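You operate a simulated robot arm through the tools that you are given. There is no shell and no other tool. Be economical: measure what you need, move in short steps, check, and stop when the job is done.

You run a simulated robot arm. Do the job below in one go: nothing can be reset, and whatever is moved stays where it is left.

## Task
Turn both tension knobs till their pointers show green, then lay the two loose biscuits on the mesh.
Fine: each pointer inside the green band of its scale; the two are left on the mesh on purpose; the biscuits in the white tray on the lower shelf stay; the line stays locked off, main switch off and key out.
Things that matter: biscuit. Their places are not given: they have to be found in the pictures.

The check looks at the end state, three seconds after you hand in, the way a careful person would. Anything else that was tipped, shoved, dropped, spilled or broken makes it a failure.

## Robot
A 7-joint arm with a two-finger parallel gripper, fixed in place. Base frame: the origin is at the foot of the arm, x ahead of it, y to its left, z up. Lengths are in mm, angles in rad, forces in N, time in s.
With the tool pointing down near the work surface it reaches from about 160 to 460 mm from the base axis. Its first joint turns from -1.152 to 1.152 rad. Payload 2.4 kg.
The TCP is the grasp point between the finger pads, 30 mm short of the fingertips. In the tool frame z runs along the fingers and y along their closing line. Largest opening 94 mm; finger width 28, thickness 10; the body of the gripper, 50 by 96 mm, starts 55 mm behind the TCP.
Orientation is told as [roll, pitch, yaw] about the base's x, y, z axes, in that order, counted from this pose: with the fingers straight down and closing along the base's y, the tool's x points along the base's -x, its y along +y and its z along -z.

## Interface
- The arm moves only by the tool apply_moves. Its argument "plan" is one flat list of numbers, 7 for each row, row after row: the closure, from 0 (fully open) to 1 (shut), then the shift along the tool's x, y, z in mm, then the turn, a rotation vector about the tool's x, y, z in rad. In form: [grip, dx, dy, dz, rx, ry, rz, grip, dx, dy, dz, rx, ry, rz, ...]. A call has 1 to 8 rows; each row shifts and turns the commanded pose from where the row before left it, along the tool's axes as they then stand. A row lasts 0.2 s, in which the tool goes at most 50 mm and 0.15 rad; a call with a longer step from one row to the next is refused whole, and so is a gripper value outside its range. Where a pose cannot be reached the arm comes as near as it can. A force on the tool above 50 N (or 10 N above the force at the start of the call, whichever is more), or a blocked arm, ends the call early, and 0.2 s more pass. The fingers move at their own pace (about 153 mm/s each) and stop on an object; they squeeze with about 35 N. The grip force told is the motor's: it shows also when the fingers shut on nothing. Time passes only in rows, and 0.2 s behind the last, so rows that do not move let the fingers close. It gives the time, the measured TCP pose, the force on the tool (base axes), the opening and the grip force at its end, in the units of the frame above (readings bear some noise).
- Cameras (640 x 400 px; columns grow to the right, rows downward): "scene" is fixed at [41.1, 482.7, 1438.5]; the picture's right is [-0.69, -0.72, 0.00], its down [-0.44, 0.43, -0.79] and it looks along [0.57, -0.55, -0.62] (base axes); focal length 338 px, centre (320, 200). "wrist" rides on the gripper at [76, 14, -103] in the tool frame; the picture's right is [-0.18, 0.98, 0.00], its down [-0.75, -0.14, -0.64] and it looks along [-0.63, -0.12, 0.77] (tool axes); focal length 243 px, centre (320, 200).
- camera(camera): a new picture of that camera. It takes no simulated time.
- measure_at(camera, pixels): for up to 12 pixels [column, row] of the newest picture of that camera ("zoom" is the newest enlarged one), the place [x, y, z] in the base frame of the surface seen there, good to about 3 mm. It takes no simulated time.
- enlarge(camera, box): a new picture of the part [left, top, right, bottom] of that camera's present view, enlarged. It takes no simulated time.
- finish_job(): hands the job in; it is judged then, once.

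Work in short steps. Measure before you move; look again where a grasp or a placing could have gone wrong, and mend it. You have 80 turns and 54 pictures in all, those below and enlarged ones among them. Open the gripper and draw the arm clear of the work before you hand the job in, unless the task says otherwise; then end with one line.

The tools are called after "Emit:" by a JSON object that holds its "api" and its "payload". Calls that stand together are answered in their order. apply_moves: Moves the arm, as the interface text tells. Its arguments: {"type":"object","properties":{"plan":{"type":"array","items":{"type":"number"}}},"required":["plan"]} The other tools are called the same way: camera (camera) takes a picture; measure_at (camera, pixels) gives the place of the surface under pixels of a picture; enlarge (camera, box) takes an enlarged picture of a part of a camera's view; finish_job () hands the job in.

At the start:

```text
clock: 0.0
ee_pos: [395.2, 23.1, 1151.1]
tool_rot: [-0.001, 0.0, -0.002]
wrist_force: [0.6, -0.6, 0.6]
gripper_width: 94.1
grasp_force: 0.0
```

scene: 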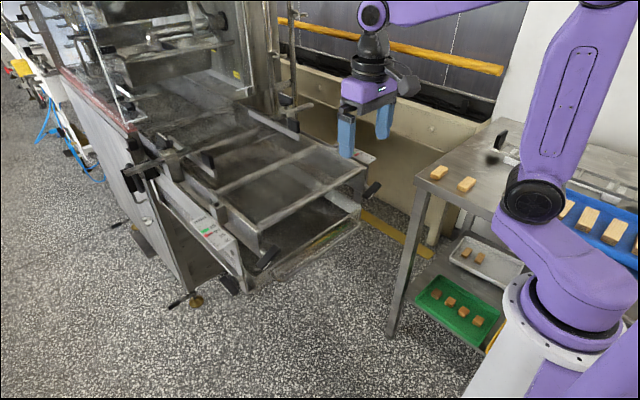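
wrist: 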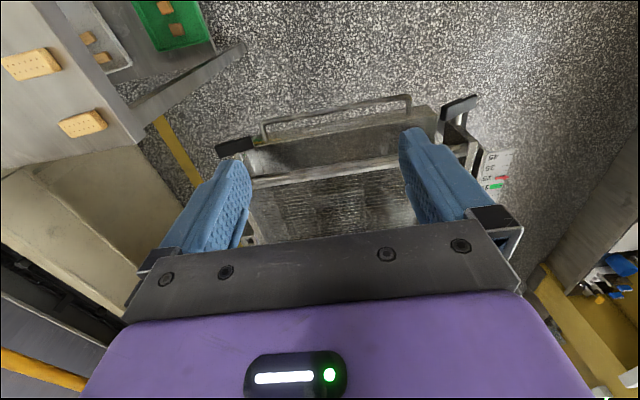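

The scene shows the conveyor mesh around (280,180), a scale at (210,235), and loose biscuits at (438,173) and (466,184). I'll enlarge those parts.

Emit:
{"api": "enlarge", "payload": {"camera": "scene", "box": [140, 130, 300, 310]}}

Emit:
{"api": "enlarge", "payload": {"camera": "scene", "box": [270, 100, 430, 260]}}

Emit:
{"api": "enlarge", "payload": {"camera": "scene", "box": [380, 110, 540, 270]}}

```text
2.22 times, centred on (220, 220) of scene
```

zoom: 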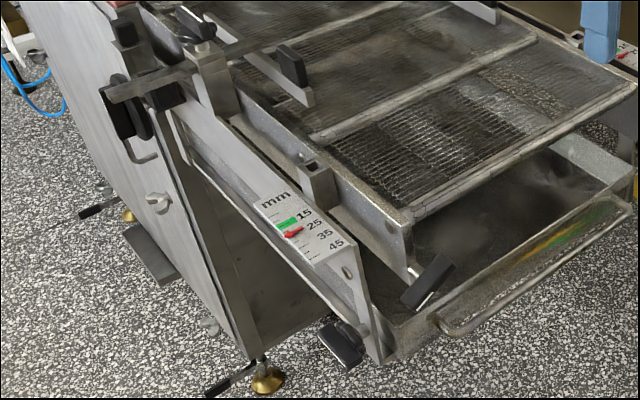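

```text
2.50 times, centred on (350, 180) of scene
```

zoom: 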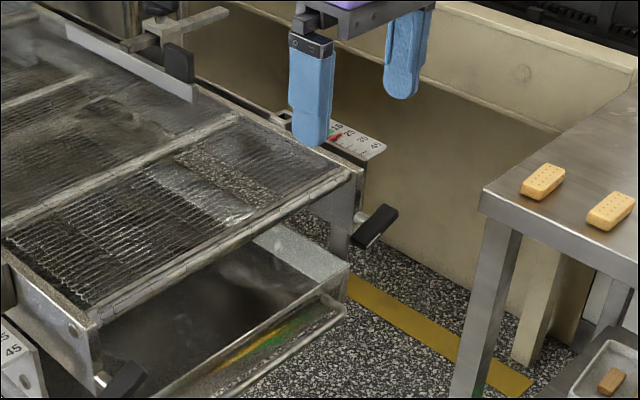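

```text
2.50 times, centred on (460, 190) of scene
```

zoom: 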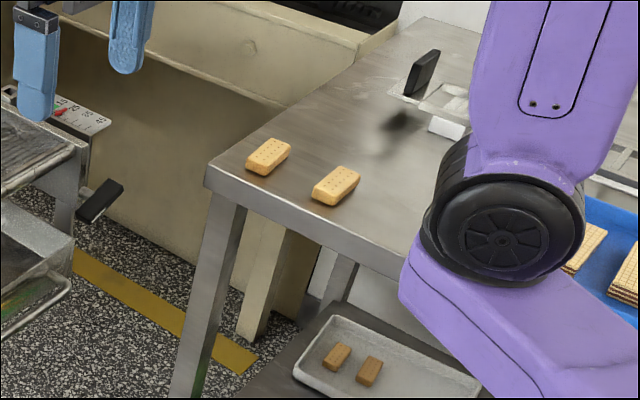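

Now measure the candidates for knobs, scales, mesh and biscuits in the scene picture.

Emit:
{"api": "measure_at", "payload": {"camera": "scene", "pixels": [[438, 173], [466, 184], [264, 256], [227, 285], [370, 189], [210, 232], [356, 155], [245, 232], [360, 165], [270, 190], [300, 170], [330, 155]]}}

Emit:
{"api": "enlarge", "payload": {"camera": "wrist", "box": [400, 80, 540, 220]}}

Emit:
{"api": "enlarge", "payload": {"camera": "wrist", "box": [190, 80, 430, 250]}}

```text
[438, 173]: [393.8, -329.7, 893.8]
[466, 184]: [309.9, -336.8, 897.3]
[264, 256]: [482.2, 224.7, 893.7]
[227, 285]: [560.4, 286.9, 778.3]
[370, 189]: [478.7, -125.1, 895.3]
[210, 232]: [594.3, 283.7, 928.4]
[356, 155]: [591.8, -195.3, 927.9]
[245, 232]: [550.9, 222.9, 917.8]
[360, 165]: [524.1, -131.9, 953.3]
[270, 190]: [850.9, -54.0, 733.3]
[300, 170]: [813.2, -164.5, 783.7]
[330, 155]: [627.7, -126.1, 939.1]
```

```text
2.86 times, centred on (470, 150) of wrist
```

zoom: 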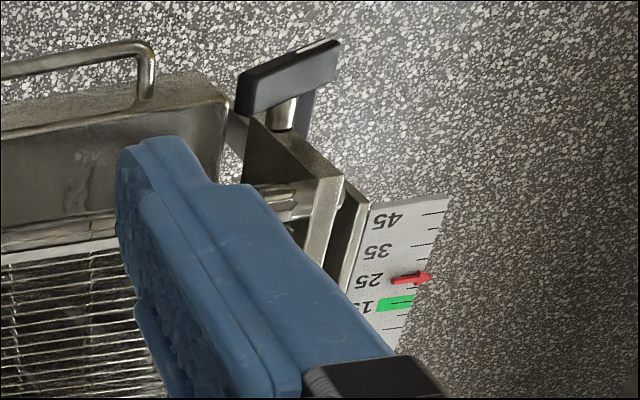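

```text
2.35 times, centred on (310, 165) of wrist
```

zoom: 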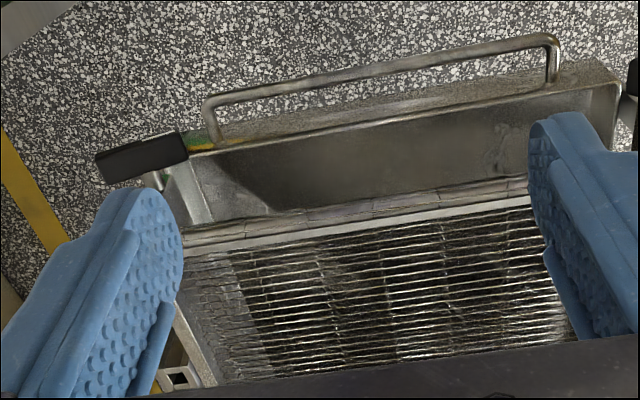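

The black bar handles are at about (265,256) (left) and (370,189) (right). Their shafts come out along x and the pointers are on the scales. I'll zoom in on each knob and scale.

Emit:
{"api": "enlarge", "payload": {"camera": "scene", "box": [195, 215, 285, 295]}}

Emit:
{"api": "measure_at", "payload": {"camera": "zoom", "pixels": [[470, 295], [505, 255], [555, 230], [515, 300], [485, 330], [455, 265], [220, 135], [200, 120], [230, 215], [100, 70]]}}

Emit:
{"api": "enlarge", "payload": {"camera": "scene", "box": [335, 140, 395, 210]}}

```text
5.00 times, centred on (240, 255) of scene
```

zoom: 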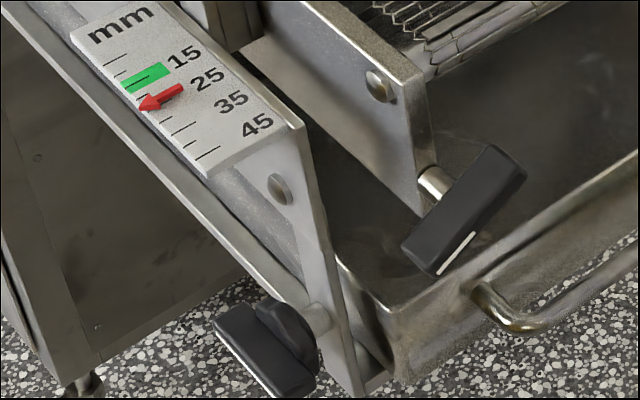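

```text
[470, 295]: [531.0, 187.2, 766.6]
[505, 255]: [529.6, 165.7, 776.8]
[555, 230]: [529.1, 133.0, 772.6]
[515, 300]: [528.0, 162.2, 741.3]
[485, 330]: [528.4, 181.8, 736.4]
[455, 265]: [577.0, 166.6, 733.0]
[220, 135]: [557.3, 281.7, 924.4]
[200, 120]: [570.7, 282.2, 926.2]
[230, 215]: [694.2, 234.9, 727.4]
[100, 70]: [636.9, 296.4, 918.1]
```

```text
5.71 times, centred on (365, 175) of scene
```

zoom: 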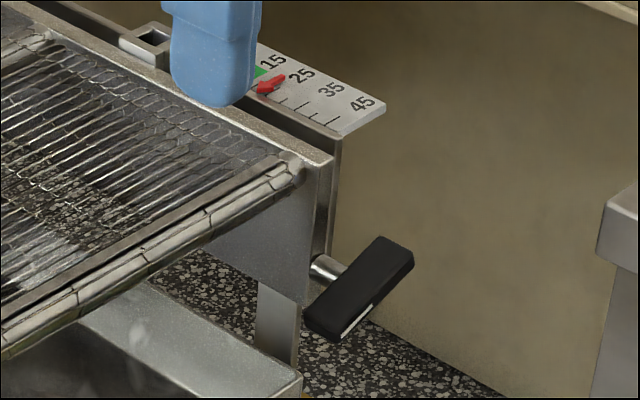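

Both pointers sit just past the green, on the higher-number side. Now I'll measure the right knob's corners in this zoom and the left one's in the scene picture.

Emit:
{"api": "measure_at", "payload": {"camera": "zoom", "pixels": [[350, 280], [380, 242], [408, 252], [400, 285], [340, 335], [310, 315], [322, 270], [310, 250], [268, 88], [260, 74], [300, 165], [345, 300]]}}

Emit:
{"api": "measure_at", "payload": {"camera": "scene", "pixels": [[269, 244], [273, 250], [265, 251], [258, 254], [257, 258], [263, 262], [267, 258], [258, 242], [260, 232], [277, 240]]}}

```text
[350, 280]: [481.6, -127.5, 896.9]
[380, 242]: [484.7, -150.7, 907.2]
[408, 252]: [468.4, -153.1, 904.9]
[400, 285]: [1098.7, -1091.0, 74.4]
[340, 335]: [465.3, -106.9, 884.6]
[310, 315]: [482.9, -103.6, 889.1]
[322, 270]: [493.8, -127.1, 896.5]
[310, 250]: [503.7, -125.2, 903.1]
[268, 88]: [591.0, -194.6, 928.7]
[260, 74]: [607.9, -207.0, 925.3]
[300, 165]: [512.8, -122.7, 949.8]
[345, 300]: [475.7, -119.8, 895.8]
```

```text
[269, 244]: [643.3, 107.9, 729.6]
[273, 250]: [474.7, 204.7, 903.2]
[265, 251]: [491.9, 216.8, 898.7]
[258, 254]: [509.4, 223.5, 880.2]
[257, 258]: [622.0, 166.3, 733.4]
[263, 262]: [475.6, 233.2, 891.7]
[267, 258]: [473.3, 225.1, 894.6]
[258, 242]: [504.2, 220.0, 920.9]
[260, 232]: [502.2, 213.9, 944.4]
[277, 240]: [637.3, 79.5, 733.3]
```

The right bar runs roughly from (y-103, z886) to (y-153, z904), at x 465–485, with its shaft along x. The left one mirrors this near y≈220 with the same tilt. I'll pitch the tool to point along +x, high above everything first.

Emit:
{"api": "apply_moves", "payload": {"plan": [0, 0, 0, 0, 0, -0.15, 0, 0, 0, 0, 0, 0, -0.15, 0, 0, 0, 0, 0, 0, -0.15, 0, 0, 0, 0, 0, 0, -0.15, 0, 0, 0, 0, 0, 0, -0.15, 0, 0, 0, 0, 0, 0, -0.15, 0]}}

```text
clock: 1.4
ee_pos: [396.4, 19.8, 1148.6]
tool_rot: [-0.014, -0.855, 0.001]
wrist_force: [-0.7, 1.5, -0.4]
gripper_width: 93.9
grasp_force: 0.0
out of reach, approached as far as the arm can: row 6
```

The pitch stalled near -0.87 at this height. I'll come down about 150 mm and then keep pitching.

Emit:
{"api": "apply_moves", "payload": {"plan": [0, 39, 0, 31, 0, 0, 0, 0, 39, 0, 31, 0, 0, 0, 0, 39, 0, 31, 0, 0, 0, 0, 0, 0, 0, 0, -0.15, 0, 0, 0, 0, 0, 0, -0.15, 0, 0, 0, 0, 0, 0, -0.15, 0, 0, 0, 0, 0, 0, -0.15, 0]}}

```text
clock: 3.0
ee_pos: [427.3, 67.9, 1073.3]
tool_rot: [-0.063, -1.498, 0.059]
wrist_force: [0.0, 0.2, -0.6]
gripper_width: 93.9
grasp_force: 0.0
out of reach, approached as far as the arm can: row 4, 5, 6, 7
```

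The tool is nearly horizontal now, but it sits short of the target position. A small row with no move will show whether it settles.

Emit:
{"api": "apply_moves", "payload": {"plan": [0, 0, 0, 0, 0, 0, 0, 0, 0, 0, 0, 0, 0, 0, 0, 0, 0, 0, 0, 0, 0]}}

Emit:
{"api": "camera", "payload": {"camera": "scene"}}

```text
clock: 3.8
ee_pos: [427.5, 65.9, 1074.3]
tool_rot: [-0.062, -1.496, 0.061]
wrist_force: [-0.7, 0.3, 0.1]
gripper_width: 94.2
grasp_force: 0.1
```

```text
44 pictures are left
```

scene: 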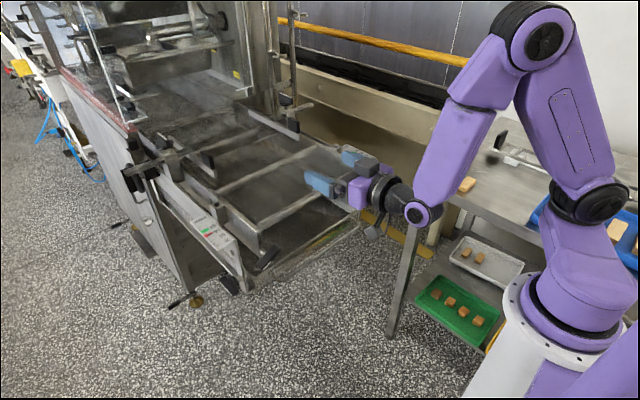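

The command starts again from the measured pose. I'll move toward the right knob's front (y≈-128, z≈960), staying short of the frame at x≈430.

Emit:
{"api": "apply_moves", "payload": {"plan": [0, 25, -35, 0, 0, 0, 0, 0, 25, -35, 0, 0, 0, 0, 0, 25, -35, 0, 0, 0, 0, 0, 25, -35, 0, 0, 0, 0, 0, 10, -35, 0, 0, 0, 0, 0, 0, -18, 0, 0, 0, 0, 0, 0, 0, 0, 0, -0.07, 0]}}

```text
clock: 5.4
ee_pos: [489.2, -21.7, 1123.3]
tool_rot: [-1.021, -1.563, 1.017]
wrist_force: [-0.9, -0.5, 0.3]
gripper_width: 94.1
grasp_force: 0.1
out of reach, approached as far as the arm can: row 1, 2, 3, 4, 5, 6, 7
```

With the tool horizontal the arm can't get low enough. Instead I'll keep it mostly down, with a slight forward tilt, and grip the bar end to end (50 mm) from above, turning about the shaft by rolling. First step: undo most of the pitch.

Emit:
{"api": "apply_moves", "payload": {"plan": [0, 0, 0, -8, 0, 0.145, 0, 0, 0, 0, -8, 0, 0.145, 0, 0, 0, 0, -8, 0, 0.145, 0, 0, 0, 0, -8, 0, 0.145, 0, 0, 0, 0, -8, 0, 0.145, 0, 0, 0, 0, -8, 0, 0.145, 0, 0, 0, 0, 0, 0, 0.145, 0, 0, 0, 0, 0, 0, 0.145, 0]}}

```text
clock: 7.2
ee_pos: [447.0, -19.9, 1139.8]
tool_rot: [0.0, -0.409, 0.0]
wrist_force: [0.3, 0.6, -0.4]
gripper_width: 93.8
grasp_force: 0.0
```

Next I move above the right knob (y -128, z 1000) and roll by -0.35 about base x to line up with the bar's tilt.

Emit:
{"api": "apply_moves", "payload": {"plan": [0, 13, -27, 32, 0, 0, 0, 0, 13, -27, 32, 0, 0, 0, 0, 13, -27, 32, 0, 0, 0, 0, 13, -27, 32, 0, 0, 0, 0, 0, 0, 0, 0.107, 0, -0.046, 0, 0, 0, 0, 0.107, 0, -0.046, 0, 0, 0, 0, 0.107, 0, -0.046]}}

Emit:
{"api": "camera", "payload": {"camera": "wrist"}}

Emit:
{"api": "camera", "payload": {"camera": "scene"}}

```text
clock: 8.8
ee_pos: [503.9, -7.3, 1002.3]
tool_rot: [-0.374, -0.382, 0.504]
wrist_force: [-0.9, -0.3, -1.2]
gripper_width: 93.9
grasp_force: 0.2
```

```text
43 pictures are left
```

wrist: 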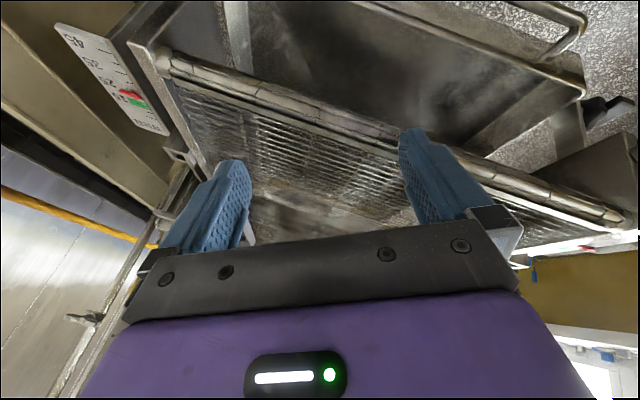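

```text
42 pictures are left
```

scene: 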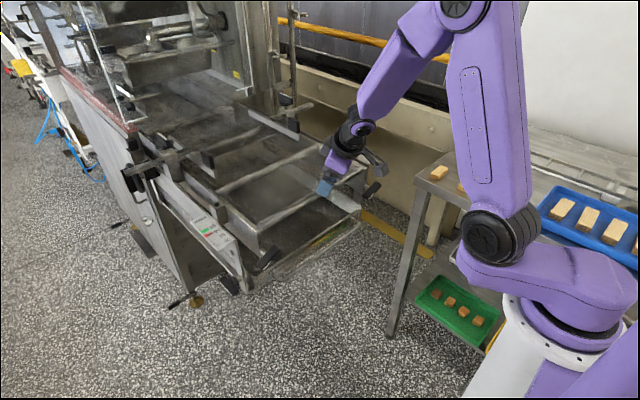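

The arm ended at (504,-7) rather than (450,-128), and the yaw is off as well. I'll check whether it's still moving.

Emit:
{"api": "apply_moves", "payload": {"plan": [0, 0, 0, 0, 0, 0, 0, 0, 0, 0, 0, 0, 0, 0]}}

```text
clock: 9.4
ee_pos: [448.5, -127.9, 1001.5]
tool_rot: [-0.379, -0.382, 0.147]
wrist_force: [0.5, -0.2, -0.3]
gripper_width: 94.0
grasp_force: 0.1
```

It was only lag, and it's now where I wanted it. Looking at the knob through the wrist camera.

Emit:
{"api": "camera", "payload": {"camera": "wrist"}}

Emit:
{"api": "camera", "payload": {"camera": "scene"}}

```text
41 pictures are left
```

wrist: 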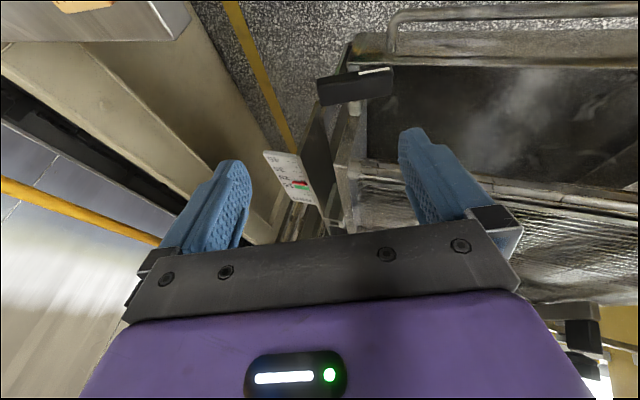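

```text
40 pictures are left
```

scene: 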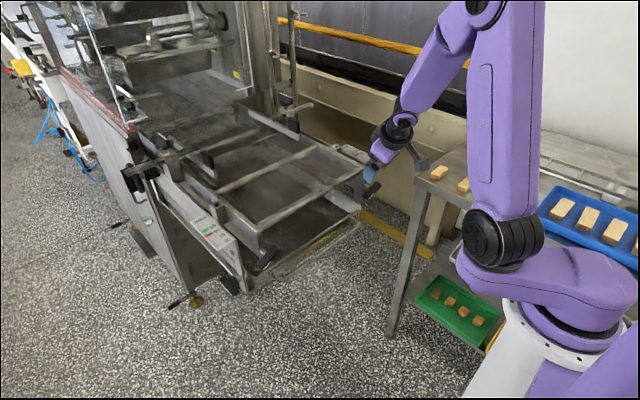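

The wrist picture shows the knob at (355,88) and its scale at (295,180). I'll measure both.

Emit:
{"api": "measure_at", "payload": {"camera": "wrist", "pixels": [[322, 90], [355, 85], [390, 80], [322, 102], [355, 97], [388, 92], [360, 73], [355, 107], [299, 183], [300, 188], [345, 170], [340, 130]]}}

Emit:
{"api": "enlarge", "payload": {"camera": "wrist", "box": [250, 50, 410, 220]}}

```text
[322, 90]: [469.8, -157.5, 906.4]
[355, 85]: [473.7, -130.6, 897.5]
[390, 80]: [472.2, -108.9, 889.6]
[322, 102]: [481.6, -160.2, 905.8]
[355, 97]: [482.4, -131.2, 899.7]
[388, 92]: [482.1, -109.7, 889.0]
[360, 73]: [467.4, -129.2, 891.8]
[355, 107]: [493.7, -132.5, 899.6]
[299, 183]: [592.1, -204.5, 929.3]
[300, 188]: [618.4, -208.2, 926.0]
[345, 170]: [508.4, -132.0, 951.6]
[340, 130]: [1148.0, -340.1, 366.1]
```

```text
2.35 times, centred on (330, 135) of wrist
```

zoom: 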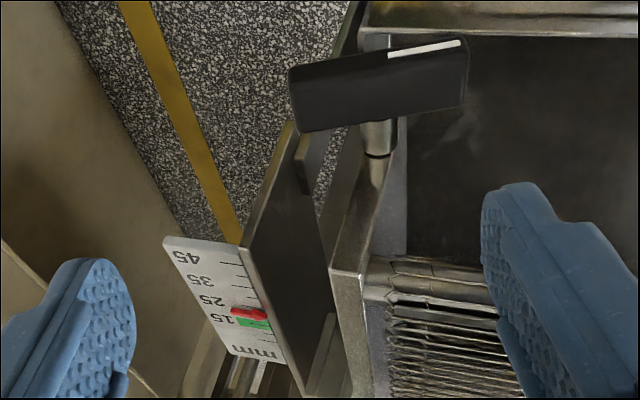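

The bar's centre is about (475,-132,892), and it tilts 0.34 rad. The pointer reads about 20, with green at about 14–17. I'll move in along the tool axis with the fingers straddling the bar ends.

Emit:
{"api": "apply_moves", "payload": {"plan": [0, 10, 17, 0, 0, 0, 0, 0, 10.7, 16.8, 0, 0, 0, 0, 0, 0, 0, 30, 0, 0, 0, 0, 0, 0, 30, 0, 0, 0, 0, 0, 0, 24, 0, 0, 0, 0, 0, 0, 20.3, 0, 0, 0, 0, 0, 0, 0, 0, 0, 0, 0, 0, 0, 0, 0, 0, 0]}}

Emit:
{"api": "enlarge", "payload": {"camera": "scene", "box": [320, 130, 420, 230]}}

Emit:
{"api": "camera", "payload": {"camera": "wrist"}}

```text
clock: 11.2
ee_pos: [471.6, -132.7, 891.7]
tool_rot: [-0.379, -0.382, 0.145]
wrist_force: [-0.2, 0.1, 0.2]
gripper_width: 94.3
grasp_force: 0.0
```

```text
4.00 times, centred on (370, 180) of scene
```

zoom: 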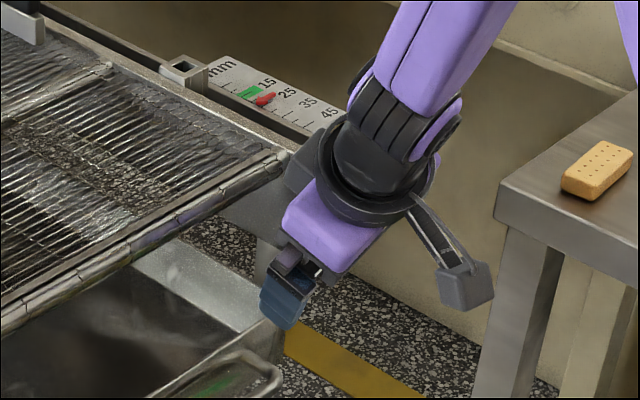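

```text
37 pictures are left
```

wrist: 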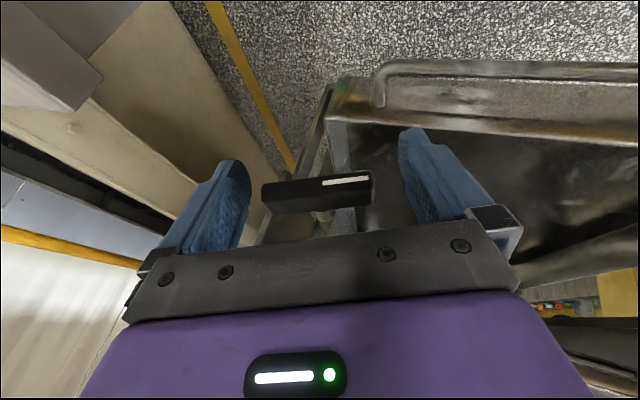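

The bar lies between the fingers in the wrist picture at (318,190). I'll close, then turn +0.3 rad about base x (clockwise seen from the front) as a test.

Emit:
{"api": "apply_moves", "payload": {"plan": [0.6, 0, 0, 0, 0, 0, 0, 0.6, 0, 0, 0, 0, 0, 0, 0.6, 0, 0, 0, -0.0921, 0, 0.0389, 0.6, 0, 0, 0, -0.0921, 0, 0.0389, 0.6, 0, 0, 0, -0.0921, 0, 0.0389, 0.6, 0, 0, 0, 0, 0, 0]}}

Emit:
{"api": "enlarge", "payload": {"camera": "scene", "box": [320, 130, 400, 210]}}

```text
clock: 12.6
ee_pos: [472.1, -135.1, 893.4]
tool_rot: [-0.055, -0.408, 0.02]
wrist_force: [-1.3, -13.6, 5.5]
gripper_width: 64.3
grasp_force: 44.7
```

```text
5.00 times, centred on (360, 170) of scene
```

zoom: 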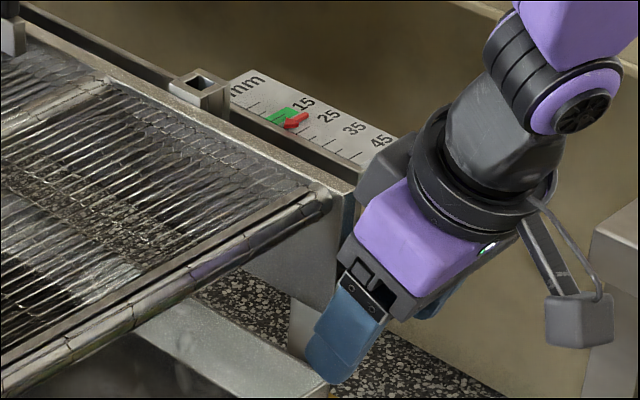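

The pointer moved toward green, so clockwise is right. Turning further by +0.3.

Emit:
{"api": "apply_moves", "payload": {"plan": [0.6, 0, 0, 0, -0.0921, 0, 0.0389, 0.6, 0, 0, 0, -0.0921, 0, 0.0389, 0.6, 0, 0, 0, -0.0921, 0, 0.0389, 0.6, 0, 0, 0, 0, 0, 0]}}

Emit:
{"api": "enlarge", "payload": {"camera": "scene", "box": [330, 130, 380, 170]}}

```text
clock: 13.6
ee_pos: [473.1, -134.5, 892.3]
tool_rot: [0.272, -0.395, -0.107]
wrist_force: [-3.5, -13.8, 4.6]
gripper_width: 64.4
grasp_force: 45.0
```

```text
10.00 times, centred on (355, 150) of scene
```

zoom: 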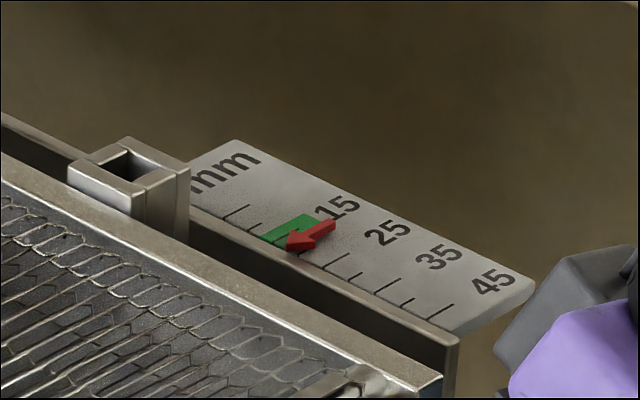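

The pointer tip is now at the green's near edge, moving about 1.2 px per 0.3 rad. I'll turn +0.3 more to centre it.

Emit:
{"api": "apply_moves", "payload": {"plan": [0.6, 0, 0, 0, -0.0921, 0, 0.0389, 0.6, 0, 0, 0, -0.0921, 0, 0.0389, 0.6, 0, 0, 0, -0.0921, 0, 0.0389, 0.6, 0, 0, 0, 0, 0, 0]}}

Emit:
{"api": "enlarge", "payload": {"camera": "scene", "box": [330, 130, 380, 170]}}

Emit:
{"api": "camera", "payload": {"camera": "wrist"}}

```text
clock: 14.6
ee_pos: [471.4, -134.2, 892.2]
tool_rot: [0.588, -0.348, -0.221]
wrist_force: [-2.3, -18.5, 0.2]
gripper_width: 64.2
grasp_force: 44.9
```

```text
10.00 times, centred on (355, 150) of scene
```

zoom: 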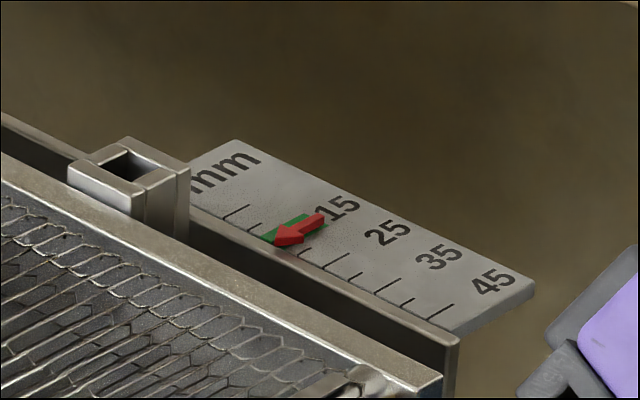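

```text
33 pictures are left
```

wrist: 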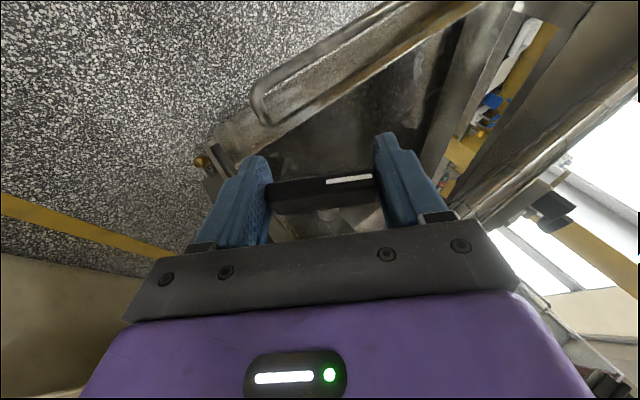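

The pointer now sits inside the green. I'll open, back out along the tool axis, and then roll back to upright.

Emit:
{"api": "apply_moves", "payload": {"plan": [0, 0, 0, 0, 0, 0, 0, 0, 0, 0, 0, 0, 0, 0, 0, 0, 0, -35, 0, 0, 0, 0, 0, 0, -35, 0, 0, 0, 0, 0, 0, -30, 0, 0, 0, 0, 0, 0, 0, 0.129, 0, -0.0545, 0, 0, 0, 0, 0.129, 0, -0.0545, 0, 0, 0, 0, 0.129, 0, -0.0545]}}

Emit:
{"api": "enlarge", "payload": {"camera": "scene", "box": [330, 130, 380, 170]}}

Emit:
{"api": "camera", "payload": {"camera": "wrist"}}

```text
clock: 16.4
ee_pos: [432.8, -181.5, 971.4]
tool_rot: [0.14, -0.403, -0.052]
wrist_force: [-0.5, -0.5, 0.0]
gripper_width: 94.0
grasp_force: 0.1
```

```text
10.00 times, centred on (355, 150) of scene
```

zoom: 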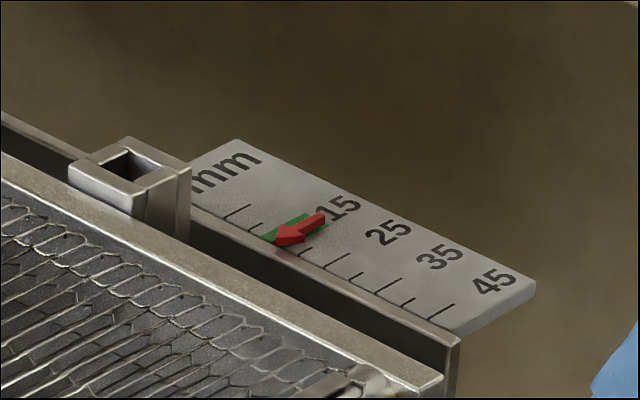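

```text
31 pictures are left
```

wrist: 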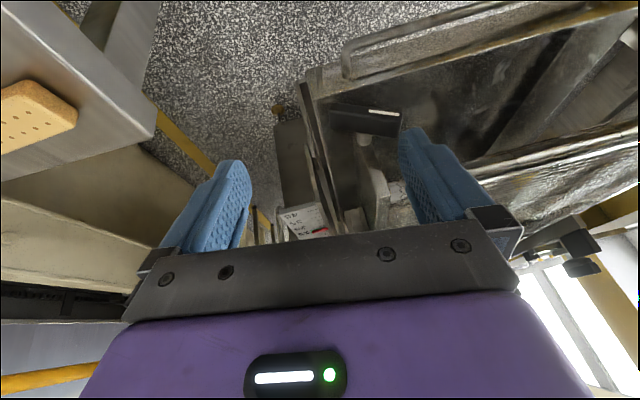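

Right pointer is in the green and stayed there after release. Next I travel across to the left knob (y≈217, z≈1010), in front of the frame.

Emit:
{"api": "apply_moves", "payload": {"plan": [0, -10, 0, -38, 0, 0, 0, 0, -1, 49, 8, 0, 0, 0, 0, 0, 49, 7, 0, 0, 0, 0, 0, 49, 7, 0, 0, 0, 0, 0, 49, 7, 0, 0, 0, 0, 0, 49, 7, 0, 0, 0, 0, 0, 49, 7, 0, 0, 0, 0, 0, 49, 7, 0, 0, 0]}}

Emit:
{"api": "apply_moves", "payload": {"plan": [0, 0, 40, 0, 0, 0, 0, 0, 0, 0, 0, 0.11, 0, -0.047, 0, 0, 0, 0, 0.11, 0, -0.047, 0, 0, 0, 0, 0.11, 0, -0.047, 0, 0, 0, 0, 0.11, 0, -0.047, 0, 0, 0, 0, 0, 0, 0, 0, 0, 0, 0, 0, 0, 0]}}

Emit:
{"api": "camera", "payload": {"camera": "wrist"}}

```text
clock: 18.2
ee_pos: [447.9, 158.9, 1010.4]
tool_rot: [0.143, -0.406, -0.055]
wrist_force: [0.1, -0.5, 0.4]
gripper_width: 93.9
grasp_force: 0.0
```

```text
clock: 19.8
ee_pos: [446.2, 178.2, 1014.3]
tool_rot: [0.142, -0.406, -0.054]
wrist_force: [0.8, -0.1, -0.5]
gripper_width: 94.0
grasp_force: 0.0
out of reach, approached as far as the arm can: row 1, 2, 3, 4, 5
```

```text
30 pictures are left
```

wrist: 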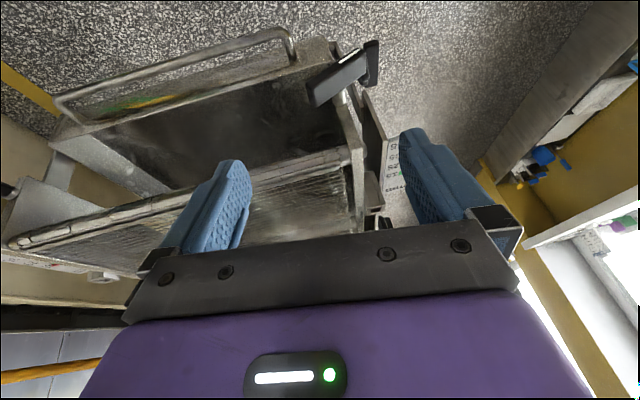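

Left side is at the edge of reach. More forward tilt brings the wrist nearer to the base, so I'll pitch about 0.4 more and then step toward y.

Emit:
{"api": "apply_moves", "payload": {"plan": [0, 0, 0, 0, 0, -0.13, 0, 0, 0, 0, 0, 0, -0.13, 0, 0, 0, 0, 0, 0, -0.13, 0, 0, 0, 20, 0, 0, 0, 0, 0, 0, 20, 0, 0, 0, 0, 0, 0, 0, 0, 0, 0, 0, 0, 0, 0, 0, 0, 0, 0]}}

Emit:
{"api": "camera", "payload": {"camera": "scene"}}

```text
clock: 21.4
ee_pos: [453.9, 230.7, 1016.2]
tool_rot: [0.179, -0.7, -0.109]
wrist_force: [-0.2, -0.5, 0.0]
gripper_width: 93.9
grasp_force: 0.1
out of reach, approached as far as the arm can: row 1, 2
```

```text
29 pictures are left
```

scene: 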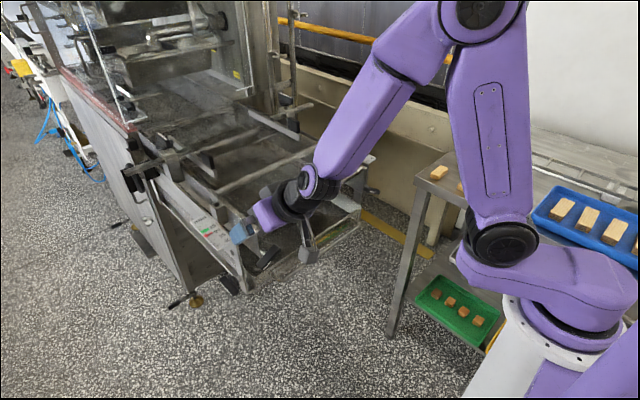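

It now reaches. Rolling -0.5 about base x to match the left bar's tilt, then looking.

Emit:
{"api": "apply_moves", "payload": {"plan": [0, 0, 0, 0, 0.0956, 0, -0.0805, 0, 0, 0, 0, 0.0956, 0, -0.0805, 0, 0, 0, 0, 0.0956, 0, -0.0805, 0, 0, 0, 0, 0.0956, 0, -0.0805, 0, 0, 0, 0, 0, 0, 0, 0, 0, 0, 0, 0, 0, 0]}}

Emit:
{"api": "camera", "payload": {"camera": "wrist"}}

```text
clock: 22.8
ee_pos: [454.0, 231.2, 1017.5]
tool_rot: [-0.468, -0.653, 0.297]
wrist_force: [-0.1, 0.6, -1.0]
gripper_width: 93.9
grasp_force: 0.1
```

```text
28 pictures are left
```

wrist: 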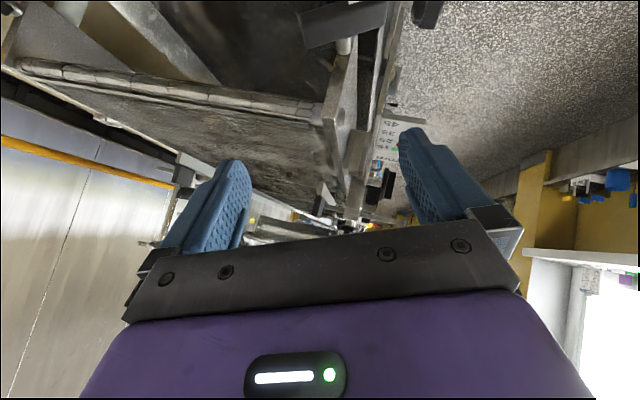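

The roll worked and the left bar shows at (343,20). Measuring it.

Emit:
{"api": "measure_at", "payload": {"camera": "wrist", "pixels": [[305, 20], [340, 12], [380, 5], [308, 40], [342, 32], [380, 22], [343, 46], [330, 110], [335, 150], [378, 110], [395, 148]]}}

```text
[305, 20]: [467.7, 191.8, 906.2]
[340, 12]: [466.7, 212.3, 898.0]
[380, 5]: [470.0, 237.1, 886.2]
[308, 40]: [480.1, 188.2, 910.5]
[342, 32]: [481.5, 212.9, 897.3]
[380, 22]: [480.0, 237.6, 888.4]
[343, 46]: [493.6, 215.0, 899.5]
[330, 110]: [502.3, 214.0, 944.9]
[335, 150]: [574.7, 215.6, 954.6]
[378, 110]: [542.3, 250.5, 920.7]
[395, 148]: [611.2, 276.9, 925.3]
```

The left bar has tilt ≈0.42 and its axis is around (y 213, z 892). I'll fine-roll, shift sideways, then advance along the tool axis to straddle it at x≈466.

Emit:
{"api": "apply_moves", "payload": {"plan": [0, 0, 0, 0, 0.0535, 0, -0.045, 0, 35, 17, 0, 0, 0, 0, 0, 34.4, 17.6, 0, 0, 0, 0, 0, 0, 0, 30, 0, 0, 0, 0, 0, 0, 25, 0, 0, 0, 0, 0, 0, 0, 0, 0, 0, 0, 0, 0, 0, 0, 0, 0]}}

Emit:
{"api": "camera", "payload": {"camera": "wrist"}}

```text
clock: 24.4
ee_pos: [436.6, 224.9, 924.6]
tool_rot: [-0.548, -0.633, 0.348]
wrist_force: [0.3, 0.9, 0.2]
gripper_width: 94.0
grasp_force: 0.0
```

```text
27 pictures are left
```

wrist: 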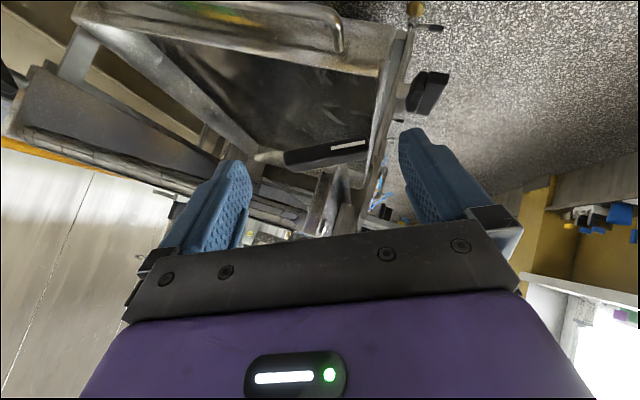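

The bar is visible between the finger directions at (327,153). A quick re-measure before the last advance.

Emit:
{"api": "measure_at", "payload": {"camera": "wrist", "pixels": [[290, 156], [327, 150], [365, 141], [290, 163], [327, 158], [365, 150], [338, 168], [335, 145]]}}

```text
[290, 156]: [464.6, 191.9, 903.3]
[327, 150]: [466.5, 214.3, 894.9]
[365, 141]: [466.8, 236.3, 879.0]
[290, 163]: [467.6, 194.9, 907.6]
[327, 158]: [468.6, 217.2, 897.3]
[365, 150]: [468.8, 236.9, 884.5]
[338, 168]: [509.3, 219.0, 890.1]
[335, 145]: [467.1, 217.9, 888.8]
```

Axis confirmed at about (214,892). Advancing the last 45 mm.

Emit:
{"api": "apply_moves", "payload": {"plan": [0, 0, 3.3, 15, 0.02, 0, -0.015, 0, 0, 0, 15, 0, 0, 0, 0, 0, 0, 15, 0, 0, 0, 0, 0, 0, 0, 0, 0, 0, 0, 0, 0, 0, 0, 0, 0]}}

Emit:
{"api": "camera", "payload": {"camera": "wrist"}}

Emit:
{"api": "enlarge", "payload": {"camera": "scene", "box": [190, 200, 290, 280]}}

```text
clock: 25.6
ee_pos: [465.6, 213.9, 891.4]
tool_rot: [-0.578, -0.625, 0.36]
wrist_force: [0.3, 0.1, 0.1]
gripper_width: 94.2
grasp_force: 0.0
```

```text
26 pictures are left
```

wrist: 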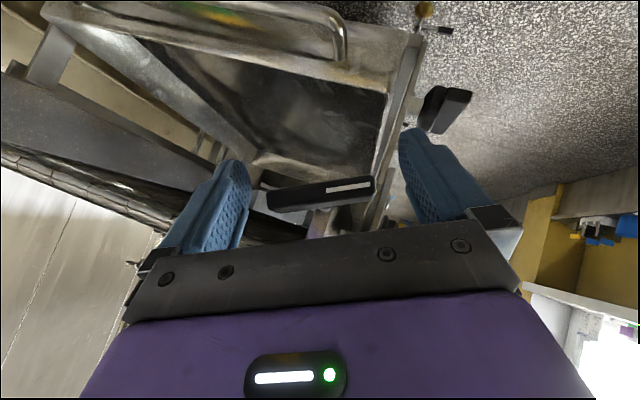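

```text
5.00 times, centred on (240, 240) of scene
```

zoom: 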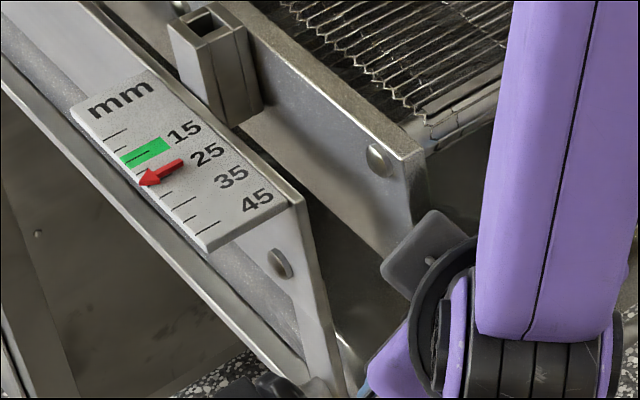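

All aligned. Close and turn +0.5 rad clockwise, then check the pointer.

Emit:
{"api": "apply_moves", "payload": {"plan": [0.6, 0, 0, 0, 0, 0, 0, 0.6, 0, 0, 0, 0, 0, 0, 0.6, 0, 0, 0, -0.0771, 0, 0.0636, 0.6, 0, 0, 0, -0.0771, 0, 0.0636, 0.6, 0, 0, 0, -0.0771, 0, 0.0636, 0.6, 0, 0, 0, -0.0771, 0, 0.0636, 0.6, 0, 0, 0, -0.0771, 0, 0.0636, 0.6, 0, 0, 0, 0, 0, 0]}}

Emit:
{"api": "enlarge", "payload": {"camera": "scene", "box": [190, 200, 290, 280]}}

```text
clock: 27.4
ee_pos: [467.3, 214.3, 891.5]
tool_rot: [0.054, -0.707, -0.027]
wrist_force: [9.3, -0.6, -10.5]
gripper_width: 64.4
grasp_force: 45.0
```

```text
5.00 times, centred on (240, 240) of scene
```

zoom: 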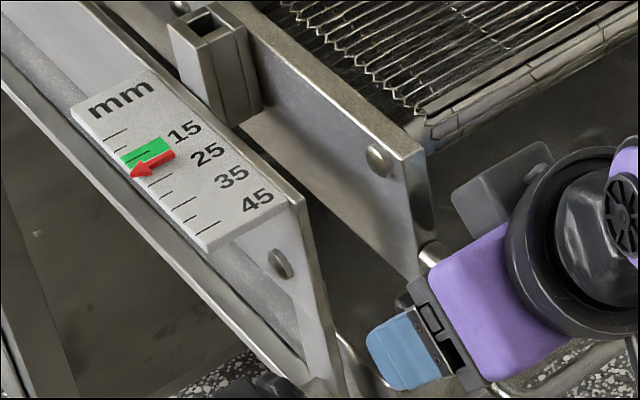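

It moved about half the way. Turning +0.45 more.

Emit:
{"api": "apply_moves", "payload": {"plan": [0.6, 0, 0, 0, -0.0771, 0, 0.0636, 0.6, 0, 0, 0, -0.0771, 0, 0.0636, 0.6, 0, 0, 0, -0.0771, 0, 0.0636, 0.6, 0, 0, 0, -0.0771, 0, 0.0636, 0.6, 0, 0, 0, -0.039, 0, 0.032, 0.6, 0, 0, 0, 0, 0, 0]}}

Emit:
{"api": "enlarge", "payload": {"camera": "scene", "box": [190, 210, 240, 250]}}

```text
clock: 28.1
ee_pos: [466.1, 215.8, 889.7]
tool_rot: [0.343, -0.68, -0.215]
wrist_force: [-11.8, -10.7, 11.0]
gripper_width: 64.0
grasp_force: 45.2
out of reach, approached as far as the arm can: row 3
stopped in row 3: the force on the tool passed its limit (the readings are from after the stop); the commanded pose is now the measured one
```

```text
10.00 times, centred on (215, 230) of scene
```

zoom: 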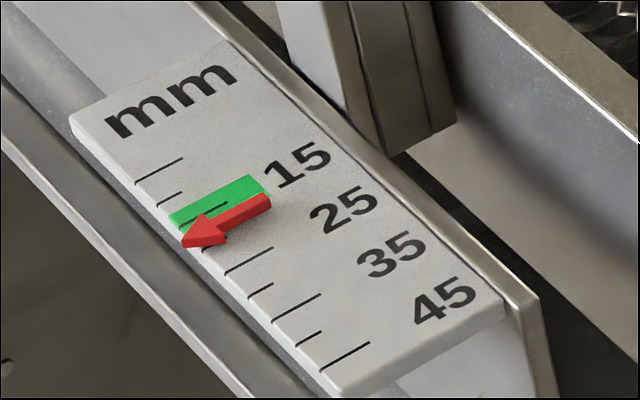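

The pointer is at about 18.5 and the green is centred on 15. The arm has hit a limit at this tilt, so I'll open, pitch 0.2 more forward around the knob, and regrip.

Emit:
{"api": "apply_moves", "payload": {"plan": [0, 0, 0, 0, 0, 0, 0, 0, 0, 0, 0, 0, 0, 0, 0, 4.5, -1, -3.8, 0, 0, 0, 0, 0, 0, 0, 0, -0.1, 0, 0, 0, 0, 0, 0, -0.1, 0, 0, 0, 0, 0, 0, 0, 0, 0, 0, 0, 0, 0, 0, 0]}}

Emit:
{"api": "camera", "payload": {"camera": "wrist"}}

```text
clock: 29.7
ee_pos: [463.8, 224.0, 894.8]
tool_rot: [0.407, -0.863, -0.313]
wrist_force: [0.3, 0.0, -0.3]
gripper_width: 93.9
grasp_force: 0.0
out of reach, approached as far as the arm can: row 5
```

```text
22 pictures are left
```

wrist: 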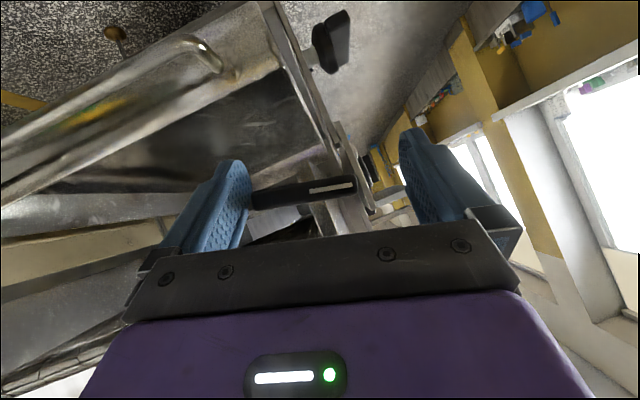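

More pitch runs into the wrist limit. I'll go the other way: pitch back up to about -0.45 around the knob, re-centre, and see if that is reachable.

Emit:
{"api": "apply_moves", "payload": {"plan": [0, 0, -4, 0, 0, 0.1, 0, 0, 0, -4, 0, 0, 0.1, 0, 0, 0, -2, 0, 0, 0.1, 0, 0, 0, 0, 0, 0, 0.1, 0, 0, 0, 0, 0, 0, 0, 0, 0, 0, 0, 0, 0, 0, 0, 0, 0, 0, 0, 0, 0, 0]}}

```text
clock: 31.3
ee_pos: [464.4, 213.7, 891.9]
tool_rot: [0.305, -0.488, -0.138]
wrist_force: [0.0, 0.2, -0.6]
gripper_width: 93.8
grasp_force: 0.1
```

Reachable, at (464,214,892) with pitch -0.49. Closing again and turning in small steps.

Emit:
{"api": "apply_moves", "payload": {"plan": [0, -3.5, 0, 1.9, 0, 0, 0, 0.6, 0, 0, 0, 0, 0, 0, 0.6, 0, 0, 0, 0, 0, 0, 0.6, 0, 0, 0, -0.0877, 0, 0.048, 0.6, 0, 0, 0, -0.0877, 0, 0.048, 0.6, 0, 0, 0, 0, 0, 0]}}

Emit:
{"api": "enlarge", "payload": {"camera": "scene", "box": [190, 210, 240, 250]}}

```text
clock: 32.5
ee_pos: [472.3, 214.6, 891.2]
tool_rot: [0.437, -0.433, -0.217]
wrist_force: [-11.1, -10.9, 13.7]
gripper_width: 64.0
grasp_force: 44.7
out of reach, approached as far as the arm can: row 5
stopped in row 5: the force on the tool passed its limit (the readings are from after the stop); the commanded pose is now the measured one
```

```text
10.00 times, centred on (215, 230) of scene
```

zoom: 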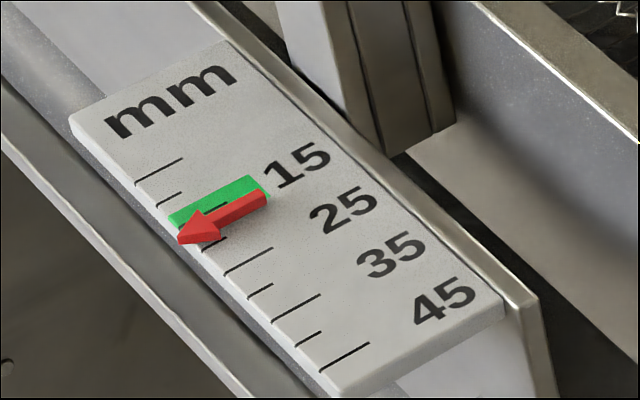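

Still just short (about 18 → need 15), and again at the limit. The bar's inner end (low y side) has to go down, so I'll release, back off, close the fingers and press that end down with the tips.

Emit:
{"api": "apply_moves", "payload": {"plan": [0, 0, 0, 0, 0, 0, 0, 0, 0, 0, 0, 0, 0, 0, 0, 0, 0, -35, 0, 0, 0, 0, 0, 0, -35, 0, 0, 0, 1, 0, 0, 0, 0.0998, 0, -0.052, 1, 0, 0, 0, 0.0998, 0, -0.052, 1, 0, 0, 0, 0.0998, 0, -0.052, 1, 0, 0, 0, 0.0998, 0, -0.052]}}

Emit:
{"api": "apply_moves", "payload": {"plan": [1, 0, 0, 0, 0, 0, 0, 1, 0, 0, 0, 0, 0, 0]}}

Emit:
{"api": "camera", "payload": {"camera": "wrist"}}

```text
clock: 34.3
ee_pos: [441.3, 192.7, 948.6]
tool_rot: [-0.069, -0.473, 0.01]
wrist_force: [0.2, 0.6, 0.0]
gripper_width: 0.0
grasp_force: 33.3
```

```text
clock: 34.9
ee_pos: [441.2, 192.8, 947.5]
tool_rot: [-0.067, -0.474, 0.01]
wrist_force: [0.2, 0.2, -0.6]
gripper_width: 0.0
grasp_force: 32.6
```

```text
20 pictures are left
```

wrist: 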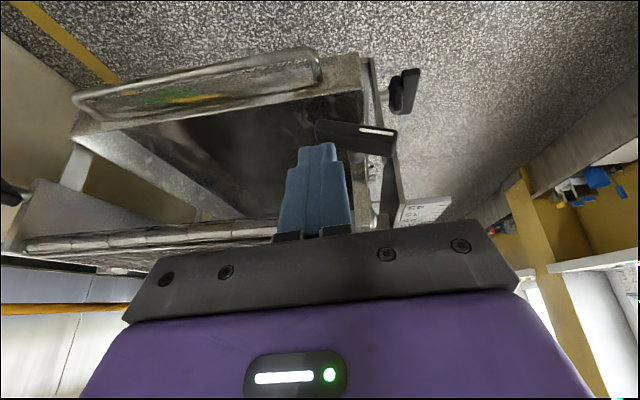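

Emit:
{"api": "measure_at", "payload": {"camera": "wrist", "pixels": [[318, 130], [355, 137], [393, 146], [318, 140], [325, 125], [360, 127], [395, 133], [390, 152], [420, 212]]}}

Emit:
{"api": "enlarge", "payload": {"camera": "wrist", "box": [370, 180, 470, 240]}}

```text
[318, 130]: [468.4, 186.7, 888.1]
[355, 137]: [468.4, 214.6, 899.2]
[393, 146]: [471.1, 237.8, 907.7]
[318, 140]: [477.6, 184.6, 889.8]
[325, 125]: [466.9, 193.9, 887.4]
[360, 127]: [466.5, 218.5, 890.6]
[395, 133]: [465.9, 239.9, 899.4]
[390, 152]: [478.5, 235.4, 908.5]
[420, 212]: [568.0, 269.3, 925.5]
```

```text
6.40 times, centred on (420, 210) of wrist
```

zoom: 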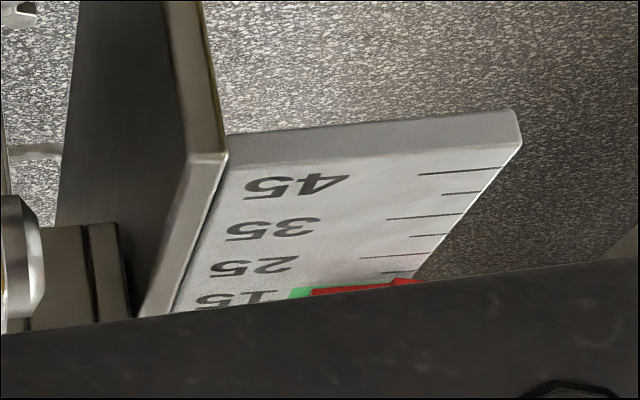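

Bar's low end is at about (y 186–194, z 889). I'll place the closed tips above it (contact at about TCP z 923), then press down in small steps.

Emit:
{"api": "apply_moves", "payload": {"plan": [1, -8.5, -4, 14, 0, 0, 0, 1, -8.4, -4, 14.3, 0, 0, 0, 1, 0, 0, 0, 0, 0, 0, 1, 1.4, 0, 2.7, 0, 0, 0, 1, 1.4, 0, 2.7, 0, 0, 0, 1, 1.4, 0, 2.7, 0, 0, 0, 1, 0, 0, 0, 0, 0, 0]}}

Emit:
{"api": "enlarge", "payload": {"camera": "scene", "box": [190, 200, 290, 280]}}

```text
clock: 36.5
ee_pos: [468.6, 181.4, 923.6]
tool_rot: [-0.067, -0.472, 0.01]
wrist_force: [-0.3, -0.8, -0.3]
gripper_width: 0.0
grasp_force: 33.2
```

```text
5.00 times, centred on (240, 240) of scene
```

zoom: 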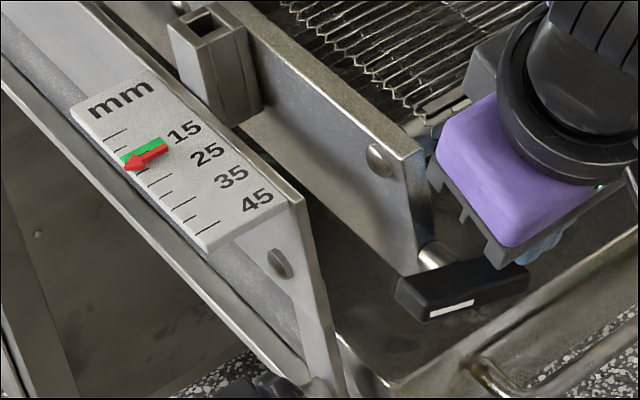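

No contact yet. Shifting y by +4 and going down 9 mm.

Emit:
{"api": "apply_moves", "payload": {"plan": [1, 0, 4, 0, 0, 0, 0, 1, 1.4, 0, 2.7, 0, 0, 0, 1, 1.4, 0, 2.7, 0, 0, 0, 1, 1.4, 0, 2.7, 0, 0, 0, 1, 0, 0, 0, 0, 0, 0]}}

Emit:
{"api": "enlarge", "payload": {"camera": "scene", "box": [190, 210, 240, 250]}}

```text
clock: 37.7
ee_pos: [469.4, 186.2, 911.9]
tool_rot: [-0.064, -0.474, 0.009]
wrist_force: [-0.5, -9.8, 0.7]
gripper_width: 0.0
grasp_force: 32.6
```

```text
10.00 times, centred on (215, 230) of scene
```

zoom: 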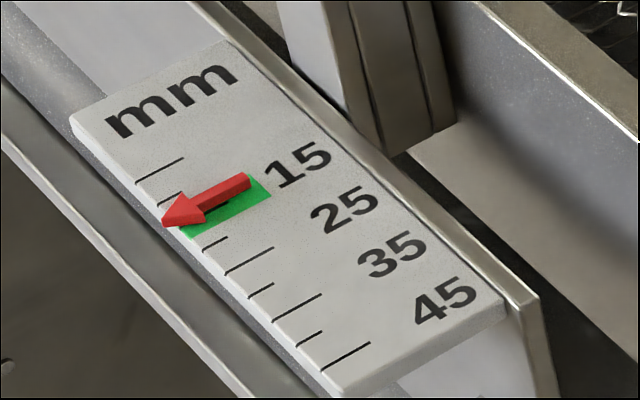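

The pointer has moved into the green, maybe toward its lower side. I'll check with measured positions on the arrow and the green edges in this zoom.

Emit:
{"api": "measure_at", "payload": {"camera": "zoom", "pixels": [[200, 207], [220, 195], [240, 184], [185, 212], [188, 232], [220, 217], [255, 198], [268, 191], [262, 180], [225, 243], [275, 217], [305, 285]]}}

Emit:
{"api": "enlarge", "payload": {"camera": "scene", "box": [200, 220, 216, 232]}}

```text
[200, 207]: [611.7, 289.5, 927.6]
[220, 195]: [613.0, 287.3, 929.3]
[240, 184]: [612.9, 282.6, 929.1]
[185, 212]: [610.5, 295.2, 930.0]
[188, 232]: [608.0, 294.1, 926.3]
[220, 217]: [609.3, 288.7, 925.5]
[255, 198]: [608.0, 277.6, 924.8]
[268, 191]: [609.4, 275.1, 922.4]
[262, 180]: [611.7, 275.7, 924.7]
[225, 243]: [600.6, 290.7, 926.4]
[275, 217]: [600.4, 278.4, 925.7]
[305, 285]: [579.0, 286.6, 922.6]
```

```text
16.00 times, centred on (208, 226) of scene
```

zoom: 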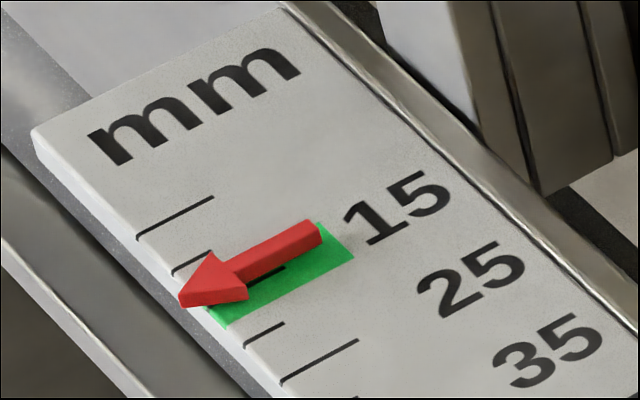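

I'll sample the ticks and the arrow's centre line on this 16x zoom for a more exact reading.

Emit:
{"api": "measure_at", "payload": {"camera": "zoom", "pixels": [[175, 218], [190, 263], [278, 269], [262, 335], [320, 361], [305, 230], [290, 240], [270, 250], [250, 262], [230, 274], [215, 285], [200, 295]]}}

```text
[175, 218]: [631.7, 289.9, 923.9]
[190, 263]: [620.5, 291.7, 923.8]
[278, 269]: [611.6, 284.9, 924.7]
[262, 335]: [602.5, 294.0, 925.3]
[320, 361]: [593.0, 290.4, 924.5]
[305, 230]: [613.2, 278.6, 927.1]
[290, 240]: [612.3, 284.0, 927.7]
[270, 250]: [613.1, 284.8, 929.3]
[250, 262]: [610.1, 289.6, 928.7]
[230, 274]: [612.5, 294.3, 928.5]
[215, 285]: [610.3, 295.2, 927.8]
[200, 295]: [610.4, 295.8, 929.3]
```

The ticks fit 15 ↔ x≈611.9 and the arrow mean is 611.7, so it's centred. Lifting straight up and away, then checking the right scale the same way.

Emit:
{"api": "apply_moves", "payload": {"plan": [1, -7, 0, -13, 0, 0, 0, 1, -16, 0, -31, 0, 0, 0, 1, -16, 0, -31, 0, 0, 0, 1, 0, 0, 0, 0, 0, 0]}}

Emit:
{"api": "enlarge", "payload": {"camera": "scene", "box": [190, 210, 290, 280]}}

Emit:
{"api": "enlarge", "payload": {"camera": "scene", "box": [340, 145, 360, 160]}}

```text
clock: 38.7
ee_pos: [469.6, 191.1, 998.1]
tool_rot: [-0.065, -0.474, 0.013]
wrist_force: [-0.4, -0.9, 0.2]
gripper_width: 0.0
grasp_force: 32.5
```

```text
5.71 times, centred on (240, 245) of scene
```

zoom: 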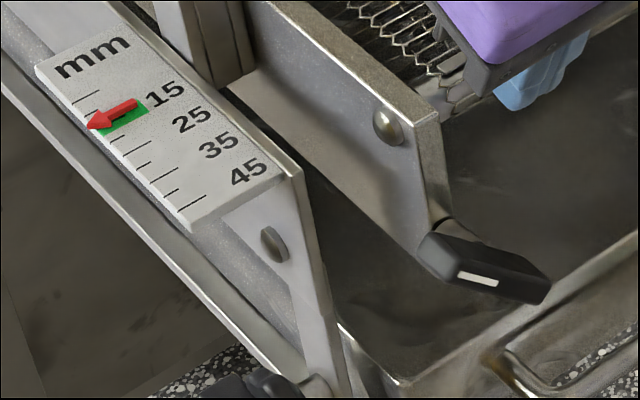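

```text
16.00 times, centred on (350, 152) of scene
```

zoom: 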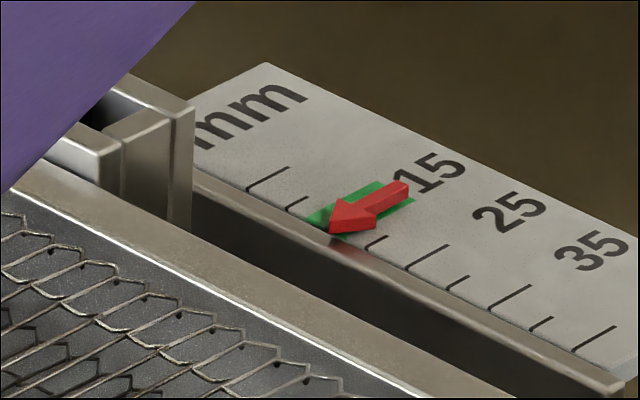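

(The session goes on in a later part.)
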